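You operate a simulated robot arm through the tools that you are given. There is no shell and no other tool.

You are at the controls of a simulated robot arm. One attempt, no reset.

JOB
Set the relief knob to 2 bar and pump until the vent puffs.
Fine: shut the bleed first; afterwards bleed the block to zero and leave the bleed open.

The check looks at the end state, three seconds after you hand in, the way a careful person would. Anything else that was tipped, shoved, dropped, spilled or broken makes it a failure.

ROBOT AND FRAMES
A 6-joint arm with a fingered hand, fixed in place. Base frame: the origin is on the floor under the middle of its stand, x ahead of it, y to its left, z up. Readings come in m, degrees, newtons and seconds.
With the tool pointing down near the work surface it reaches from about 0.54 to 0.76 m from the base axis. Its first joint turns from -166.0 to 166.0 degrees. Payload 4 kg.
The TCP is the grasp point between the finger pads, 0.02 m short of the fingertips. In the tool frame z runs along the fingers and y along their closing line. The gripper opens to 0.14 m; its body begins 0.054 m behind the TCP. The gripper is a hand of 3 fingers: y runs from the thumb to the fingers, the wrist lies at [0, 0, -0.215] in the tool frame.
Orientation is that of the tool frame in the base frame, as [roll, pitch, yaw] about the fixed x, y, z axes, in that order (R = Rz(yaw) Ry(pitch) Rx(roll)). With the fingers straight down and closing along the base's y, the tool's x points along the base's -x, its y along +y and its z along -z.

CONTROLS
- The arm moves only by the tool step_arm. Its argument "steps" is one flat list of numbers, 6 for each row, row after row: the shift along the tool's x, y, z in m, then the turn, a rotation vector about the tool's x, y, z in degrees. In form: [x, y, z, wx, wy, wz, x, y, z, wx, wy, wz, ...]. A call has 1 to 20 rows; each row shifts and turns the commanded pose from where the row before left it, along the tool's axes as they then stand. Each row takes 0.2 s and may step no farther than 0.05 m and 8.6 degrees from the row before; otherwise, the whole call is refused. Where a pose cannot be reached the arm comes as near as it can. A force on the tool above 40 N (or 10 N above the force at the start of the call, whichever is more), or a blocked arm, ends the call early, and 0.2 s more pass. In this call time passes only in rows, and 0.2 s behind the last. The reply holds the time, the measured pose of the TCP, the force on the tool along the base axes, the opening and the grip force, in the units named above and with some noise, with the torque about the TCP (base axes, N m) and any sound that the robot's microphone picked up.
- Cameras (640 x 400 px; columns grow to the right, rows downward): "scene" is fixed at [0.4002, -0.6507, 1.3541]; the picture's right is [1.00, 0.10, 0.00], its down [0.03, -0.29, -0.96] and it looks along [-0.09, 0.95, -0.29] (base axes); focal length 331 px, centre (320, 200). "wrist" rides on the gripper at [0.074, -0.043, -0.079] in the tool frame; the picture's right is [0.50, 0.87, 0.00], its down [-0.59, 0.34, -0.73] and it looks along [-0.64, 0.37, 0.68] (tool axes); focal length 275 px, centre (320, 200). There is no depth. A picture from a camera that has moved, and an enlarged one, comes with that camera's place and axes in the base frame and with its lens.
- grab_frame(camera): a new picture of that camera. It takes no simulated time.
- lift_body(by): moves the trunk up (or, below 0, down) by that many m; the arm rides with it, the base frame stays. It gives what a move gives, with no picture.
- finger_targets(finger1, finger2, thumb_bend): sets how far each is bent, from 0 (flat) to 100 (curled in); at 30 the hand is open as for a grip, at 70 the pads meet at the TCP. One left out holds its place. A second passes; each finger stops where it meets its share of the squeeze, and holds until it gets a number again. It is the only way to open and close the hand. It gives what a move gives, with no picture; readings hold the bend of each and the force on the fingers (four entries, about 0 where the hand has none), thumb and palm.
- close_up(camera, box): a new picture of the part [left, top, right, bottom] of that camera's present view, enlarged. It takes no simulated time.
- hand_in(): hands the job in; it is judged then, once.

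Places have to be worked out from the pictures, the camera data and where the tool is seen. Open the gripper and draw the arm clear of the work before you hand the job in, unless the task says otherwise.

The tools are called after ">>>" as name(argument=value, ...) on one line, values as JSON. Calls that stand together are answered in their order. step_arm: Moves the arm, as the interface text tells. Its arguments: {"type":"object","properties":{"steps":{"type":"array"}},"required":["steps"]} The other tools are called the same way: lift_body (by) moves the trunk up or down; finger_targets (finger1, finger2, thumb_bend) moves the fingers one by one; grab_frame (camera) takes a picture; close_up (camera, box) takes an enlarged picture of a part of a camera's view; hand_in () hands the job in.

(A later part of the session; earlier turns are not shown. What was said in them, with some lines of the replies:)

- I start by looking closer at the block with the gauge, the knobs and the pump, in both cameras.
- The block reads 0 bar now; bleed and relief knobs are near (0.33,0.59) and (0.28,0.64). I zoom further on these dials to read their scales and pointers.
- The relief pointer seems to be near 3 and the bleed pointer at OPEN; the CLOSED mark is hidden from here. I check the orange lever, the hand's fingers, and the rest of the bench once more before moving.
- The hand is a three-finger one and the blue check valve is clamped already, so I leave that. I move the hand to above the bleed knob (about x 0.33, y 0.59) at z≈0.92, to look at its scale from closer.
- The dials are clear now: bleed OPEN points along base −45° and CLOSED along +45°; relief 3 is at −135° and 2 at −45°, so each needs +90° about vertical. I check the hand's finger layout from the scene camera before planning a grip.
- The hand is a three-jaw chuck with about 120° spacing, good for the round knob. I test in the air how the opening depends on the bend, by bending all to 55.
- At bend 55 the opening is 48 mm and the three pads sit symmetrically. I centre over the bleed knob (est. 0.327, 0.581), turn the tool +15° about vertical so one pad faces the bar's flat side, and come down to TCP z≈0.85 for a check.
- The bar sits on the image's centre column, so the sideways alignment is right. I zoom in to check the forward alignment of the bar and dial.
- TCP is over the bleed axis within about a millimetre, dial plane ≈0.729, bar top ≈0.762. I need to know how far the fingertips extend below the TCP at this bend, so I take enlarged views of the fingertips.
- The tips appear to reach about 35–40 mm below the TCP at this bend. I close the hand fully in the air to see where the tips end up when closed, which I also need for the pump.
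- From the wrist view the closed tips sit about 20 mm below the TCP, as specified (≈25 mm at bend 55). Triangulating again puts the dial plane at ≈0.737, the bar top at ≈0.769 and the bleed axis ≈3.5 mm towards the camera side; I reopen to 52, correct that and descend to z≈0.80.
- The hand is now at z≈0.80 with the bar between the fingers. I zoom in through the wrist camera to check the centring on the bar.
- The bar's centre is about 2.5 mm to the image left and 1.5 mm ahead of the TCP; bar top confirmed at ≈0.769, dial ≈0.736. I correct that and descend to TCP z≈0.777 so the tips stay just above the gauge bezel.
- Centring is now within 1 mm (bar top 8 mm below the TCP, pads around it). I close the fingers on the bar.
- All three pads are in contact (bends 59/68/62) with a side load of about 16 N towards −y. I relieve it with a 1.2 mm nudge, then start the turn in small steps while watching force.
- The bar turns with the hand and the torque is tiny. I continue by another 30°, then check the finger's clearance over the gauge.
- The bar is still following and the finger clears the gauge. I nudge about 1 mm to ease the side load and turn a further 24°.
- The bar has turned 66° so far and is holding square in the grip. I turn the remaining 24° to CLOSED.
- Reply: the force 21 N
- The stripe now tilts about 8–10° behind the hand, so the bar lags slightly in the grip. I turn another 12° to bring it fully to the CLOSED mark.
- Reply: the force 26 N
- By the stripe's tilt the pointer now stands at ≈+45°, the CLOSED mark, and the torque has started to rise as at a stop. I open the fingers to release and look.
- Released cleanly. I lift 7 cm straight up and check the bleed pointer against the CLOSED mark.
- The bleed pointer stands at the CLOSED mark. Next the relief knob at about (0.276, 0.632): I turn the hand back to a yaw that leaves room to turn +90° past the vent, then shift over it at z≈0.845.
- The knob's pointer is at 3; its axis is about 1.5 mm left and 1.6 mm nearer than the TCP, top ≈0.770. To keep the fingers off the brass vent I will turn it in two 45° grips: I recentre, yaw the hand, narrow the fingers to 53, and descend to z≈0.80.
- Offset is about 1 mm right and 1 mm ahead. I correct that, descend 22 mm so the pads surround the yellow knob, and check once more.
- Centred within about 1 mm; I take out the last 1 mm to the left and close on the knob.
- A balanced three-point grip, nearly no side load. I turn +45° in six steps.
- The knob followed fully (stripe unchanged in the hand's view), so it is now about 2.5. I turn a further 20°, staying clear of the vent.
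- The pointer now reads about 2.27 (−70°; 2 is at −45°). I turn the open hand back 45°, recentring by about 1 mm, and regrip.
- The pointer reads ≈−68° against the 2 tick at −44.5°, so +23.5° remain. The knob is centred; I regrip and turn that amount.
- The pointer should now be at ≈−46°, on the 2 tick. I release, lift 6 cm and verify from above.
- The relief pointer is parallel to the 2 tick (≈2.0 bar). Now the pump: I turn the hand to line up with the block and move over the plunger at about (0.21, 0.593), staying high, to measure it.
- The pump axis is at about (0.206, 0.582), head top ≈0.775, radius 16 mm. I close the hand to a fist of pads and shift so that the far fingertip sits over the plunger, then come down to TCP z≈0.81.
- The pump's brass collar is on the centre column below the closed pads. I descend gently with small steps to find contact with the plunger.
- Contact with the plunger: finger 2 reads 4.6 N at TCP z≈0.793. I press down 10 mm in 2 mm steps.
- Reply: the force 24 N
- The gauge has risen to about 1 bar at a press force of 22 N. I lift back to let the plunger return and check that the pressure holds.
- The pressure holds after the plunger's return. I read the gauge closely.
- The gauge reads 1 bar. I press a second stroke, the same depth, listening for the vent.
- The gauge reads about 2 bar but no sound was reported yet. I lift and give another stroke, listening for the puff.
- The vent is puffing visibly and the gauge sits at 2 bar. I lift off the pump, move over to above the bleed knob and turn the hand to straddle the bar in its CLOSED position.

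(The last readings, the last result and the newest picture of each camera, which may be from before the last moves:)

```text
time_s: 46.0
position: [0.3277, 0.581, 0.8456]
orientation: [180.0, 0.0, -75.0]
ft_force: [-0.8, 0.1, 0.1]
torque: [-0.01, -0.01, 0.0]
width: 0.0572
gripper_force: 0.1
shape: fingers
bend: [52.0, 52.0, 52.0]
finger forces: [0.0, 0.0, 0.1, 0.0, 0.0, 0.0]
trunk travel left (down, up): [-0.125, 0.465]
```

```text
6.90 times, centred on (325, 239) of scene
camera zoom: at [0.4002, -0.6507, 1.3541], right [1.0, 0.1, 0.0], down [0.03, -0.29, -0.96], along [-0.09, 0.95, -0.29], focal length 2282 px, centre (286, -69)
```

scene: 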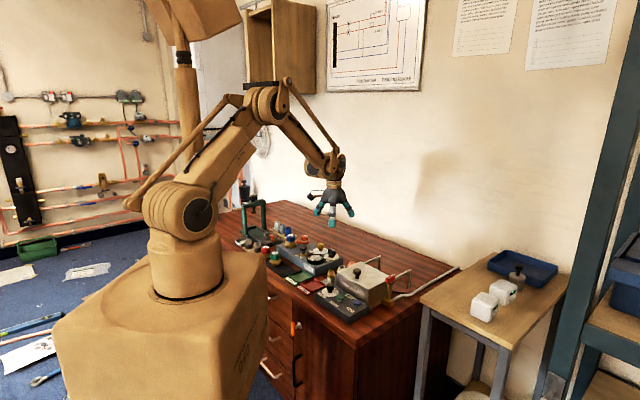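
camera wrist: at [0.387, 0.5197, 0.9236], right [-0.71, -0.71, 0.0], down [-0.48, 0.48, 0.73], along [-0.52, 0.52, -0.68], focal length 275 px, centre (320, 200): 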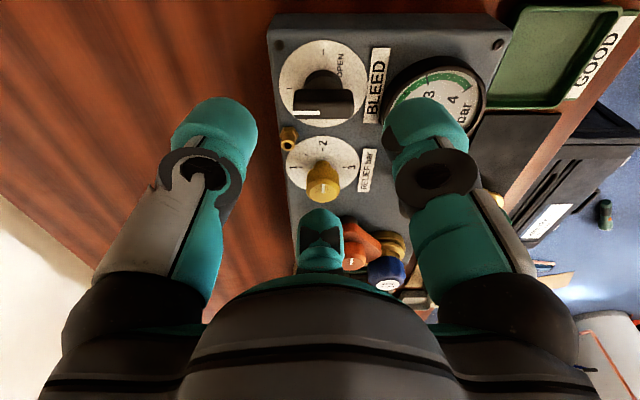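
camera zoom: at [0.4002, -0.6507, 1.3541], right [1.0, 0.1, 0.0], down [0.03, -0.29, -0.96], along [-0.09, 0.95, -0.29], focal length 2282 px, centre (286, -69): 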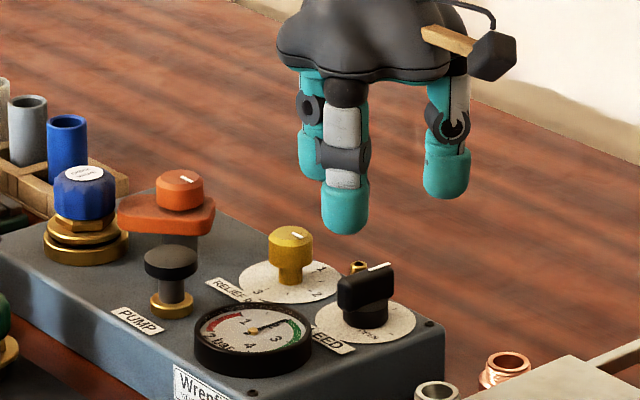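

The bar stands exactly on CLOSED, the gauge still holds about 2 bar. The bar's axis is about 2 mm right and 2.8 mm ahead; I correct that and descend to z≈0.80.

>>> step_arm(steps=[-0.0014, 0.0032, 0, 0, 0, 0, 0, 0, 0.022, 0, 0, 0, 0, 0, 0.0225, 0, 0, 0])

>>> close_up(camera="wrist", box=[220, 40, 420, 190])

>>> close_up(camera="scene", box=[295, 225, 355, 268])

```text
time_s: 46.8
position: [0.3233, 0.5817, 0.8007]
orientation: [-179.9, 0.0, -75.0]
ft_force: [1.3, -0.4, 0.4]
torque: [0.01, 0.02, 0.01]
width: 0.0571
gripper_force: 0.1
shape: fingers
bend: [52.0, 52.0, 52.0]
finger forces: [0.1, 0.0, 0.0, 0.0, 0.0, 0.0]
trunk travel left (down, up): [-0.125, 0.465]
```

```text
2.67 times, centred on (320, 115) of wrist
camera zoom: at [0.383, 0.5197, 0.8794], right [-0.71, -0.71, 0.0], down [-0.48, 0.48, 0.73], along [-0.52, 0.52, -0.68], focal length 734 px, centre (320, 427)
```

zoom: 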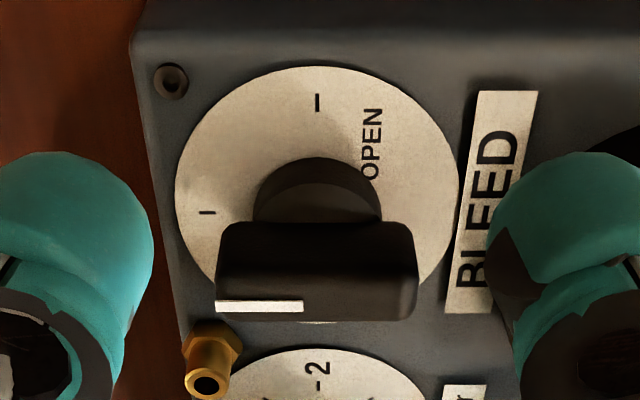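

```text
9.30 times, centred on (325, 246) of scene
camera zoom: at [0.4002, -0.6507, 1.3541], right [1.0, 0.1, 0.0], down [0.03, -0.29, -0.96], along [-0.09, 0.95, -0.29], focal length 3078 px, centre (274, -233)
```

zoom: 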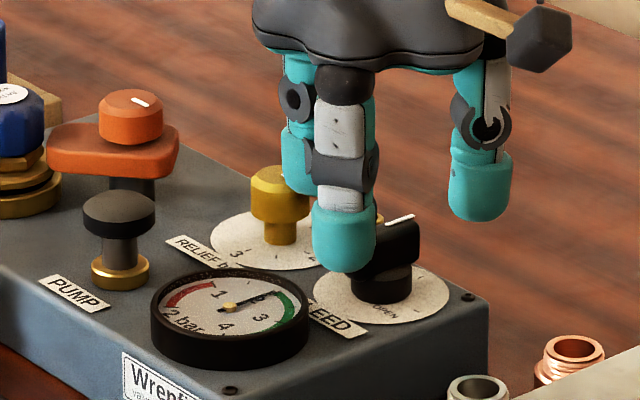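

Centred within 0.6 mm. Since the far finger (finger 2) points at the relief knob here, I pre-close it to 60 so it stays clear of that knob, then descend to z≈0.778.

>>> finger_targets(finger2=60)

>>> step_arm(steps=[-0.0003, -0.0005, 0, 0, 0, 0, 0, 0, 0.011, 0, 0, 0, 0, 0, 0.0115, 0, 0, 0])

>>> grab_frame(camera="wrist")

>>> close_up(camera="wrist", box=[220, 60, 420, 210])

>>> close_up(camera="scene", box=[295, 225, 355, 268])

```text
time_s: 47.8
position: [0.3228, 0.5811, 0.8007]
orientation: [-180.0, 0.0, -75.0]
ft_force: [0.1, 0.5, -0.1]
torque: [-0.01, -0.04, 0.0]
width: 0.057
gripper_force: 0.1
shape: fingers
bend: [52.0, 60.0, 52.0]
finger forces: [0.0, 0.1, 0.1, 0.0, 0.0, 0.0]
trunk travel left (down, up): [-0.125, 0.465]
```

```text
time_s: 48.6
position: [0.3237, 0.5823, 0.7791]
orientation: [180.0, 0.0, -75.1]
ft_force: [0.8, 0.4, 0.4]
torque: [0.0, -0.01, -0.02]
width: 0.0572
gripper_force: 0.0
shape: fingers
bend: [52.0, 60.0, 52.0]
finger forces: [0.0, 0.0, 0.0, 0.0, 0.0, 0.0]
trunk travel left (down, up): [-0.125, 0.465]
```

```text
taken
camera wrist: at [0.3829, 0.5209, 0.8578], right [-0.71, -0.71, 0.0], down [-0.48, 0.48, 0.73], along [-0.52, 0.52, -0.68], focal length 275 px, centre (320, 200)
```

wrist: 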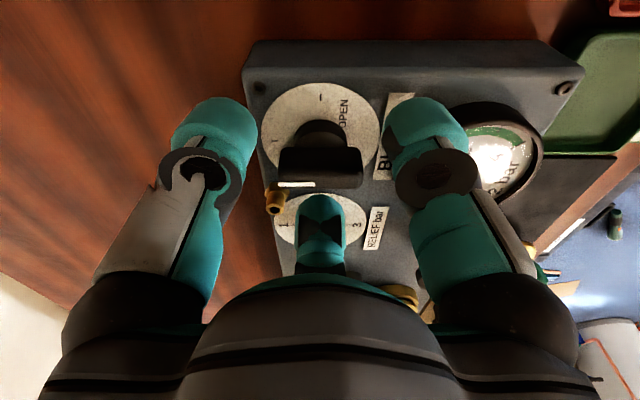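

```text
2.67 times, centred on (320, 135) of wrist
camera zoom: at [0.3829, 0.5209, 0.8578], right [-0.71, -0.71, 0.0], down [-0.48, 0.48, 0.73], along [-0.52, 0.52, -0.68], focal length 734 px, centre (320, 373)
```

zoom: 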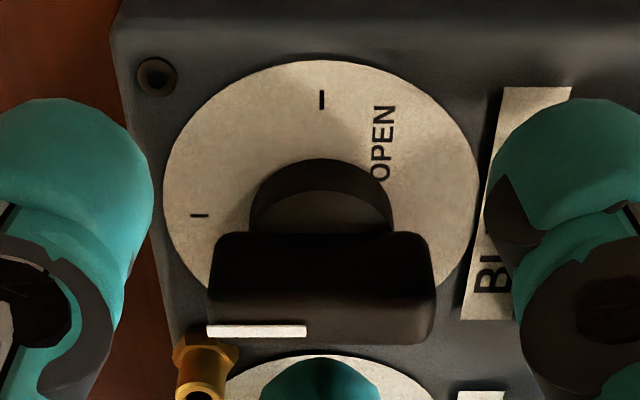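

```text
9.30 times, centred on (325, 246) of scene
camera zoom: at [0.4002, -0.6507, 1.3541], right [1.0, 0.1, 0.0], down [0.03, -0.29, -0.96], along [-0.09, 0.95, -0.29], focal length 3078 px, centre (274, -233)
```

zoom: 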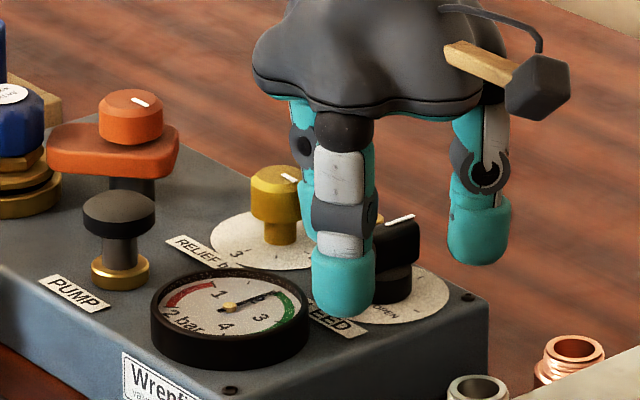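

Well centred on the bar. I close the fingers on it.

>>> finger_targets(finger1=70, finger2=70, thumb_bend=70)

>>> close_up(camera="wrist", box=[220, 60, 420, 210])

```text
time_s: 49.6
position: [0.3239, 0.582, 0.7795]
orientation: [-179.9, 0.1, -75.0]
ft_force: [16.8, -4.0, -1.1]
torque: [-0.09, -0.21, 0.04]
width: 0.0327
gripper_force: 17.6
shape: fingers
bend: [60.0, 68.0, 61.0]
finger forces: [9.9, 3.9, 0.1, 0.0, 21.5, 0.0]
trunk travel left (down, up): [-0.125, 0.465]
```

```text
2.67 times, centred on (320, 135) of wrist
camera zoom: at [0.3842, 0.5205, 0.8575], right [-0.71, -0.71, 0.0], down [-0.48, 0.48, 0.73], along [-0.52, 0.52, -0.68], focal length 734 px, centre (320, 373)
```

zoom: 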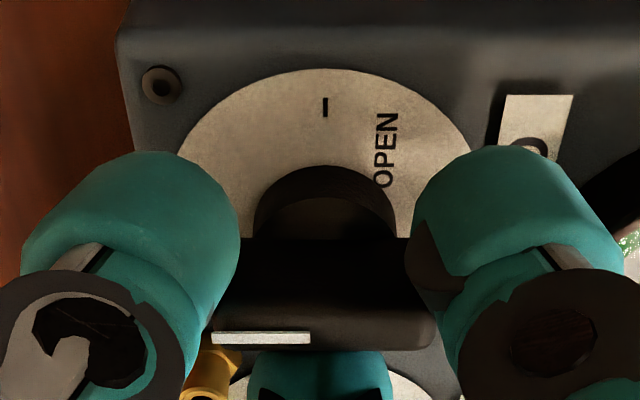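

The grip carries about 17 N towards +x; I nudge 1.2 mm that way to relieve it and start turning back towards OPEN (−12° first).

>>> step_arm(steps=[0.0006, -0.001, 0, 0, 0, 0, 0, 0, 0, 0, 0, 4, 0, 0, 0, 0, 0, 4, 0, 0, 0, 0, 0, 4])

>>> close_up(camera="wrist", box=[220, 60, 420, 210])

>>> close_up(camera="scene", box=[295, 225, 355, 268])

```text
time_s: 50.6
position: [0.3265, 0.5816, 0.7799]
orientation: [179.9, 0.0, -87.1]
ft_force: [10.0, -5.2, -1.9]
torque: [-0.13, -0.07, 0.05]
width: 0.0328
gripper_force: 16.1
shape: fingers
bend: [60.0, 68.0, 62.0]
finger forces: [9.8, 4.8, 0.0, 0.1, 17.0, 0.1]
trunk travel left (down, up): [-0.125, 0.465]
```

```text
2.67 times, centred on (320, 135) of wrist
camera zoom: at [0.371, 0.5091, 0.8575], right [-0.84, -0.54, 0.0], down [-0.37, 0.57, 0.73], along [-0.4, 0.62, -0.68], focal length 734 px, centre (320, 373)
```

zoom: 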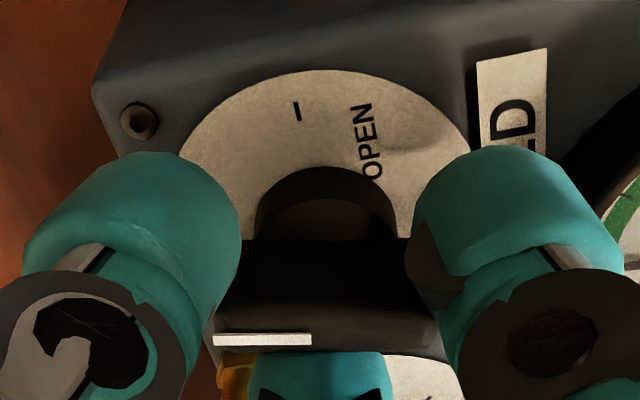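

```text
9.30 times, centred on (325, 246) of scene
camera zoom: at [0.4002, -0.6507, 1.3541], right [1.0, 0.1, 0.0], down [0.03, -0.29, -0.96], along [-0.09, 0.95, -0.29], focal length 3078 px, centre (274, -233)
```

zoom: 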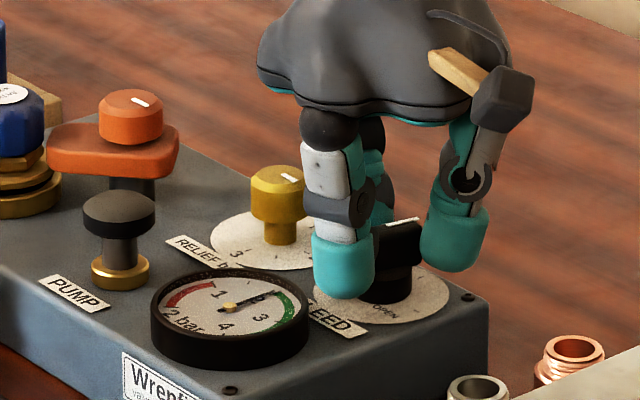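

The bar follows. I continue by 36° with a small further relief nudge.

>>> step_arm(steps=[0.0003, -0.0007, 0, 0, 0, 6, 0, 0, 0, 0, 0, 6, 0, 0, 0, 0, 0, 6, 0, 0, 0, 0, 0, 6, 0, 0, 0, 0, 0, 6, 0, 0, 0, 0, 0, 6])

>>> close_up(camera="wrist", box=[220, 60, 420, 210])

>>> close_up(camera="scene", box=[295, 225, 355, 268])

```text
time_s: 52.0
position: [0.3274, 0.5808, 0.7787]
orientation: [180.0, 0.0, -123.2]
ft_force: [7.5, -8.5, 2.1]
torque: [-0.14, -0.08, 0.04]
width: 0.0323
gripper_force: 16.1
shape: fingers
bend: [60.0, 68.0, 62.0]
finger forces: [9.3, 5.6, 0.1, 0.0, 17.5, 0.0]
trunk travel left (down, up): [-0.125, 0.465]
```

```text
2.67 times, centred on (320, 135) of wrist
camera zoom: at [0.3207, 0.4948, 0.8574], right [-1.0, 0.06, 0.0], down [0.04, 0.68, 0.73], along [0.04, 0.73, -0.68], focal length 734 px, centre (320, 373)
```

zoom: 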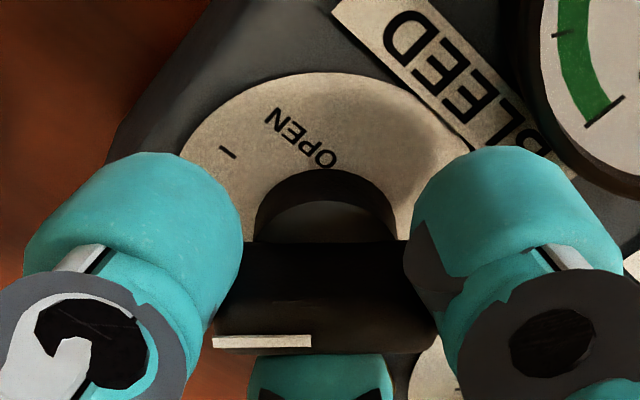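

```text
9.30 times, centred on (325, 246) of scene
camera zoom: at [0.4002, -0.6507, 1.3541], right [1.0, 0.1, 0.0], down [0.03, -0.29, -0.96], along [-0.09, 0.95, -0.29], focal length 3078 px, centre (274, -233)
```

zoom: 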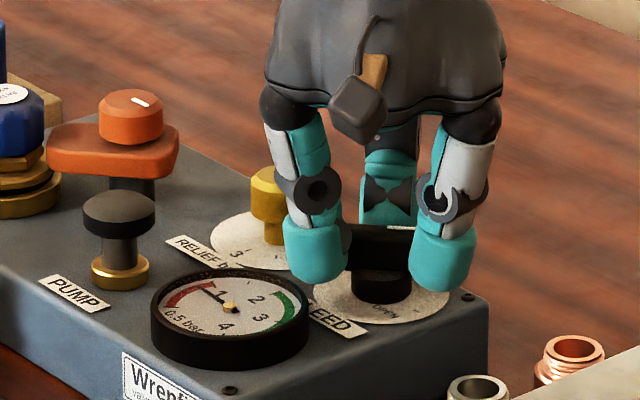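

The block is bleeding: the gauge is already down to about 0.5 bar. I turn the remaining 42° to the OPEN mark.

>>> step_arm(steps=[0, -0.0006, 0, 0, 0, 6, 0, 0, 0, 0, 0, 6, 0, 0, 0, 0, 0, 6, 0, 0, 0, 0, 0, 6, 0, 0, 0, 0, 0, 6, 0, 0, 0, 0, 0, 6, 0, 0, 0, 0, 0, 6])

>>> close_up(camera="wrist", box=[220, 60, 420, 210])

>>> close_up(camera="scene", box=[295, 225, 355, 268])

```text
time_s: 53.6
position: [0.3266, 0.5795, 0.7793]
orientation: [180.0, 0.0, -165.1]
ft_force: [4.3, -12.7, -0.5]
torque: [-0.18, -0.03, 0.01]
width: 0.0318
gripper_force: 15.7
shape: fingers
bend: [60.0, 67.0, 62.0]
finger forces: [8.4, 6.0, 0.0, 0.1, 17.3, 0.1]
trunk travel left (down, up): [-0.125, 0.465]
```

```text
2.67 times, centred on (320, 135) of wrist
camera zoom: at [0.2648, 0.5189, 0.8575], right [-0.71, 0.71, 0.0], down [0.48, 0.48, 0.73], along [0.52, 0.52, -0.68], focal length 734 px, centre (320, 373)
```

zoom: 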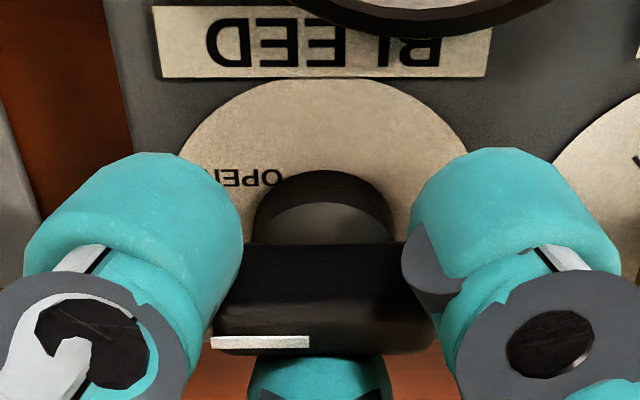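

```text
9.30 times, centred on (325, 246) of scene
camera zoom: at [0.4002, -0.6507, 1.3541], right [1.0, 0.1, 0.0], down [0.03, -0.29, -0.96], along [-0.09, 0.95, -0.29], focal length 3078 px, centre (274, -233)
```

zoom: 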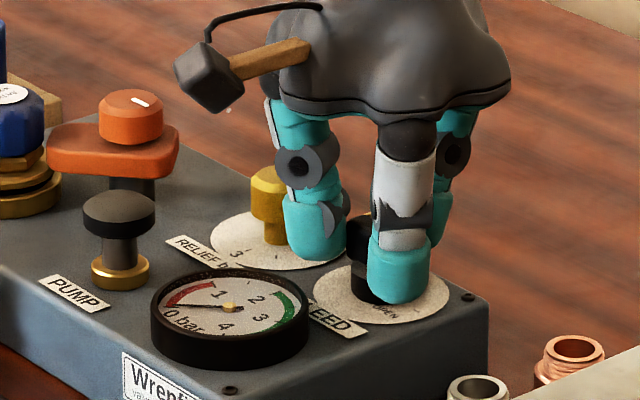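

The gauge reads 0 bar and the pointer is within 2° of OPEN. I turn 3° more to seat it, then release.

>>> step_arm(steps=[0, 0, 0, 0, 0, 3])

>>> finger_targets(finger1=52, finger2=52, thumb_bend=52)

>>> grab_frame(camera="wrist")

```text
time_s: 54.0
position: [0.3257, 0.5803, 0.7784]
orientation: [-180.0, 0.0, -168.1]
ft_force: [0.0, -15.3, 0.5]
torque: [-0.23, -0.01, 0.01]
width: 0.031
gripper_force: 15.2
shape: fingers
bend: [61.0, 67.0, 62.0]
finger forces: [8.8, 6.9, 0.1, 0.1, 14.4, 0.0]
trunk travel left (down, up): [-0.125, 0.465]
```

```text
time_s: 55.0
position: [0.3265, 0.5813, 0.7781]
orientation: [-180.0, 0.0, -168.0]
ft_force: [0.3, -0.6, 0.0]
torque: [0.0, -0.02, 0.0]
width: 0.0571
gripper_force: 0.0
shape: fingers
bend: [52.0, 52.0, 52.0]
finger forces: [0.0, 0.0, 0.0, 0.0, 0.1, 0.0]
trunk travel left (down, up): [-0.125, 0.465]
```

```text
taken
camera wrist: at [0.2614, 0.5232, 0.8568], right [-0.67, 0.74, 0.0], down [0.5, 0.45, 0.73], along [0.55, 0.49, -0.68], focal length 275 px, centre (320, 200)
```

wrist: 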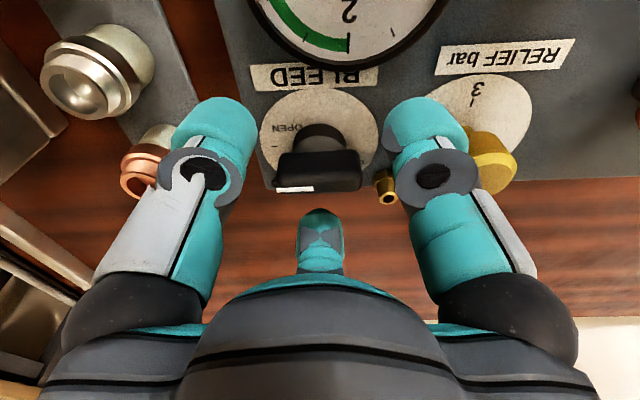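

Released. I lift straight up about 12 cm to clear the work and then inspect everything.

>>> step_arm(steps=[0, 0, -0.03, 0, 0, 0, 0, 0, -0.03, 0, 0, 0, 0, 0, -0.03, 0, 0, 0, 0, 0, -0.03, 0, 0, 0])

>>> close_up(camera="wrist", box=[240, 0, 460, 100])

>>> close_up(camera="scene", box=[285, 228, 345, 268])

>>> grab_frame(camera="scene")

```text
time_s: 56.0
position: [0.3278, 0.5804, 0.8994]
orientation: [-180.0, 0.0, -168.0]
ft_force: [-0.4, 0.4, 0.5]
torque: [-0.04, -0.02, -0.04]
width: 0.0573
gripper_force: 0.0
shape: fingers
bend: [52.0, 52.0, 52.0]
finger forces: [0.0, 0.0, 0.0, 0.0, 0.1, 0.0]
trunk travel left (down, up): [-0.125, 0.465]
```

```text
2.91 times, centred on (350, 50) of wrist
camera zoom: at [0.2625, 0.5228, 0.9775], right [-0.67, 0.74, 0.0], down [0.5, 0.45, 0.73], along [0.55, 0.49, -0.68], focal length 801 px, centre (233, 636)
```

zoom: 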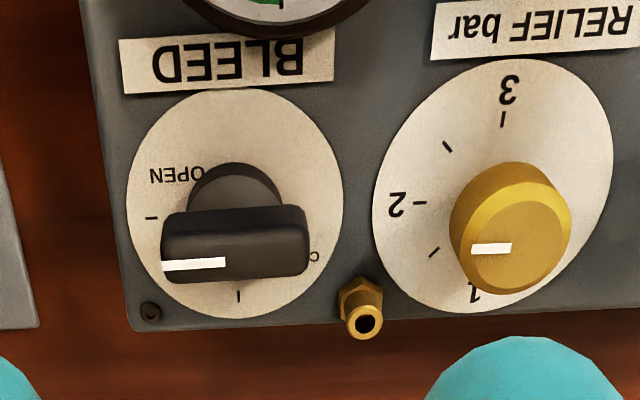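

```text
10.00 times, centred on (315, 248) of scene
camera zoom: at [0.4002, -0.6507, 1.3541], right [1.0, 0.1, 0.0], down [0.03, -0.29, -0.96], along [-0.09, 0.95, -0.29], focal length 3309 px, centre (370, -280)
```

zoom: 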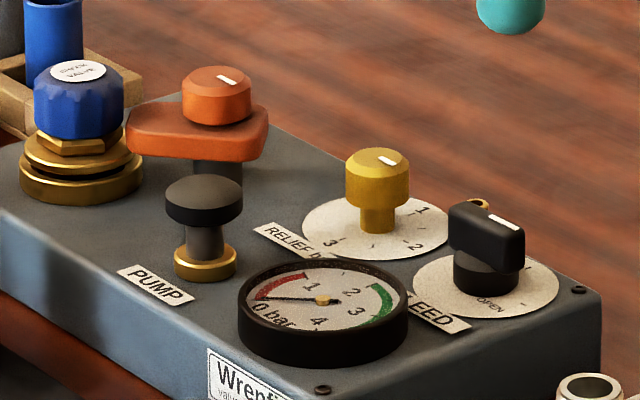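

```text
taken
```

scene: 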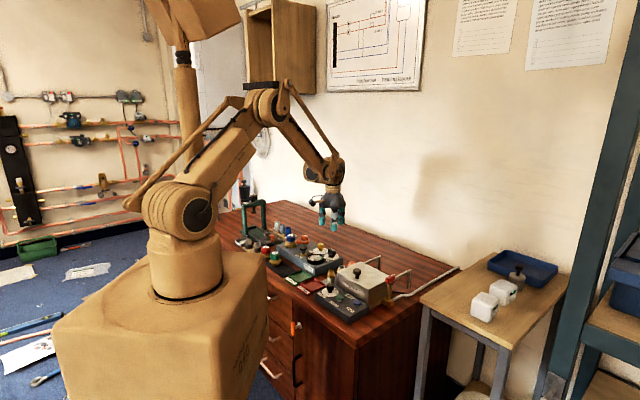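

Bleed is at OPEN, relief at 2, the gauge at 0 bar, and nothing else was disturbed. I raise the arm, draw it back towards its start position and open the hand.

>>> step_arm(steps=[0, 0, -0.045, 0, 0, 0, 0, 0, -0.045, 0, 0, 0, 0.0307, -0.0241, -0.0117, 0, 0, 0, 0.0307, -0.0241, -0.0117, 0, 0, 0, 0.0307, -0.0241, -0.0117, 0, 0, 0, 0.0307, -0.0241, -0.0117, 0, 0, 0, 0.0307, -0.0241, -0.0117, 0, 0, 0, 0.0307, -0.0241, -0.0117, 0, 0, 0])

>>> finger_targets(finger1=30, finger2=30, thumb_bend=30)

>>> grab_frame(camera="scene")

>>> close_up(camera="scene", box=[235, 190, 415, 310])

>>> close_up(camera="scene", box=[300, 235, 345, 268])

```text
time_s: 57.6
position: [0.2401, 0.4926, 1.0171]
orientation: [-180.0, 0.0, -169.0]
ft_force: [-0.3, -0.3, -0.1]
torque: [-0.02, 0.01, 0.04]
width: 0.0576
gripper_force: 0.0
shape: fingers
bend: [52.0, 52.0, 52.0]
finger forces: [0.0, 0.1, 0.0, 0.0, 0.0, 0.0]
trunk travel left (down, up): [-0.125, 0.465]
stopped in row 8: the arm was blocked; the commanded pose is now the measured one
```

```text
time_s: 58.6
position: [0.2376, 0.4919, 1.0173]
orientation: [180.0, 0.0, -169.0]
ft_force: [0.1, 0.0, -0.8]
torque: [0.01, 0.03, 0.01]
width: 0.124
gripper_force: 0.0
shape: fingers
bend: [30.0, 30.0, 30.0]
finger forces: [0.1, 0.0, 0.0, 0.1, 0.1, 0.0]
trunk travel left (down, up): [-0.125, 0.465]
```

```text
taken
```

scene: 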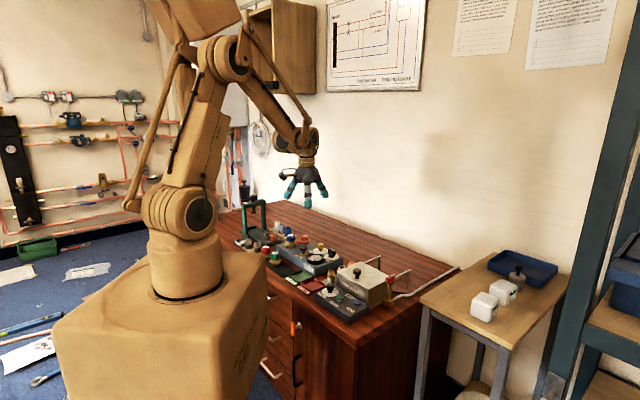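

```text
3.33 times, centred on (325, 250) of scene
camera zoom: at [0.4002, -0.6507, 1.3541], right [1.0, 0.1, 0.0], down [0.03, -0.29, -0.96], along [-0.09, 0.95, -0.29], focal length 1103 px, centre (303, 33)
```

zoom: 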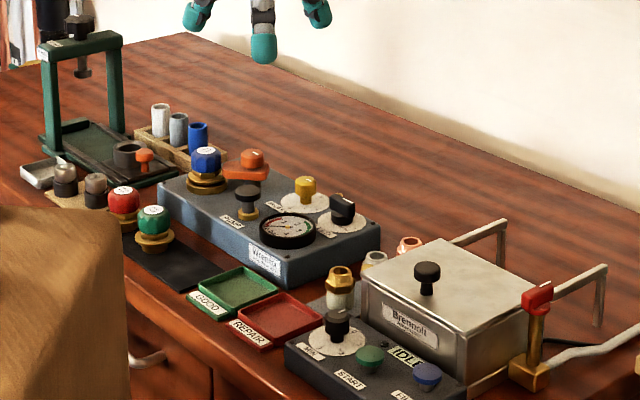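

```text
12.12 times, centred on (322, 252) of scene
camera zoom: at [0.4002, -0.6507, 1.3541], right [1.0, 0.1, 0.0], down [0.03, -0.29, -0.96], along [-0.09, 0.95, -0.29], focal length 4011 px, centre (290, -424)
```

zoom: 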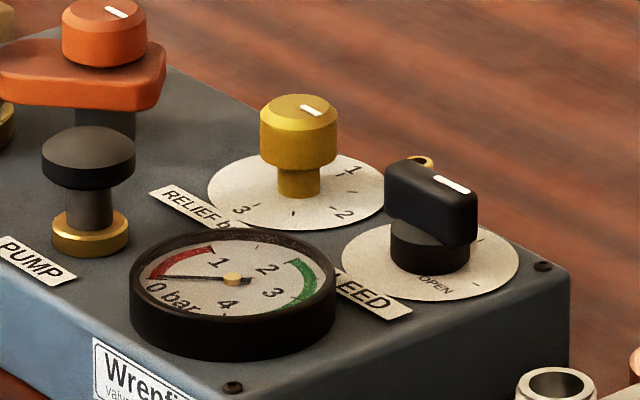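

The bleed is at OPEN, the gauge reads 0 bar, and the relief pointer is on 2. The hand is open and well above the bench. The last retreat row stopped early with no force on the tool, which looks like the arm's inner reach limit, and nothing on the bench has moved. I hand in.

>>> hand_in()

```text
The job is handed in.
```

The job is handed in. I set the relief to 2 bar and pumped until the vent puffed, then bled the block back to zero. The check hasn't reported a result yet.

- **Bleed shut first:** I turned the bleed from OPEN to CLOSED before anything else, and the pressure held afterwards.
- **Relief:** I turned the knob from 3 down to 2. The last pictures show its pointer lined up with the 2 mark.
- **Pumping:** Two strokes brought the gauge to 2 bar. On the third the vent puffed, shown by a white plume in the scene camera. The microphone reported no sound.
- **Bleeding down:** I turned the bleed back to OPEN and left it there; the gauge reads 0 bar.

The arm is clear above the bench with the hand open. Its last retreat step stopped early with no force on the tool; I took this to be its inner reach limit. In the final pictures nothing else on the bench looks moved.
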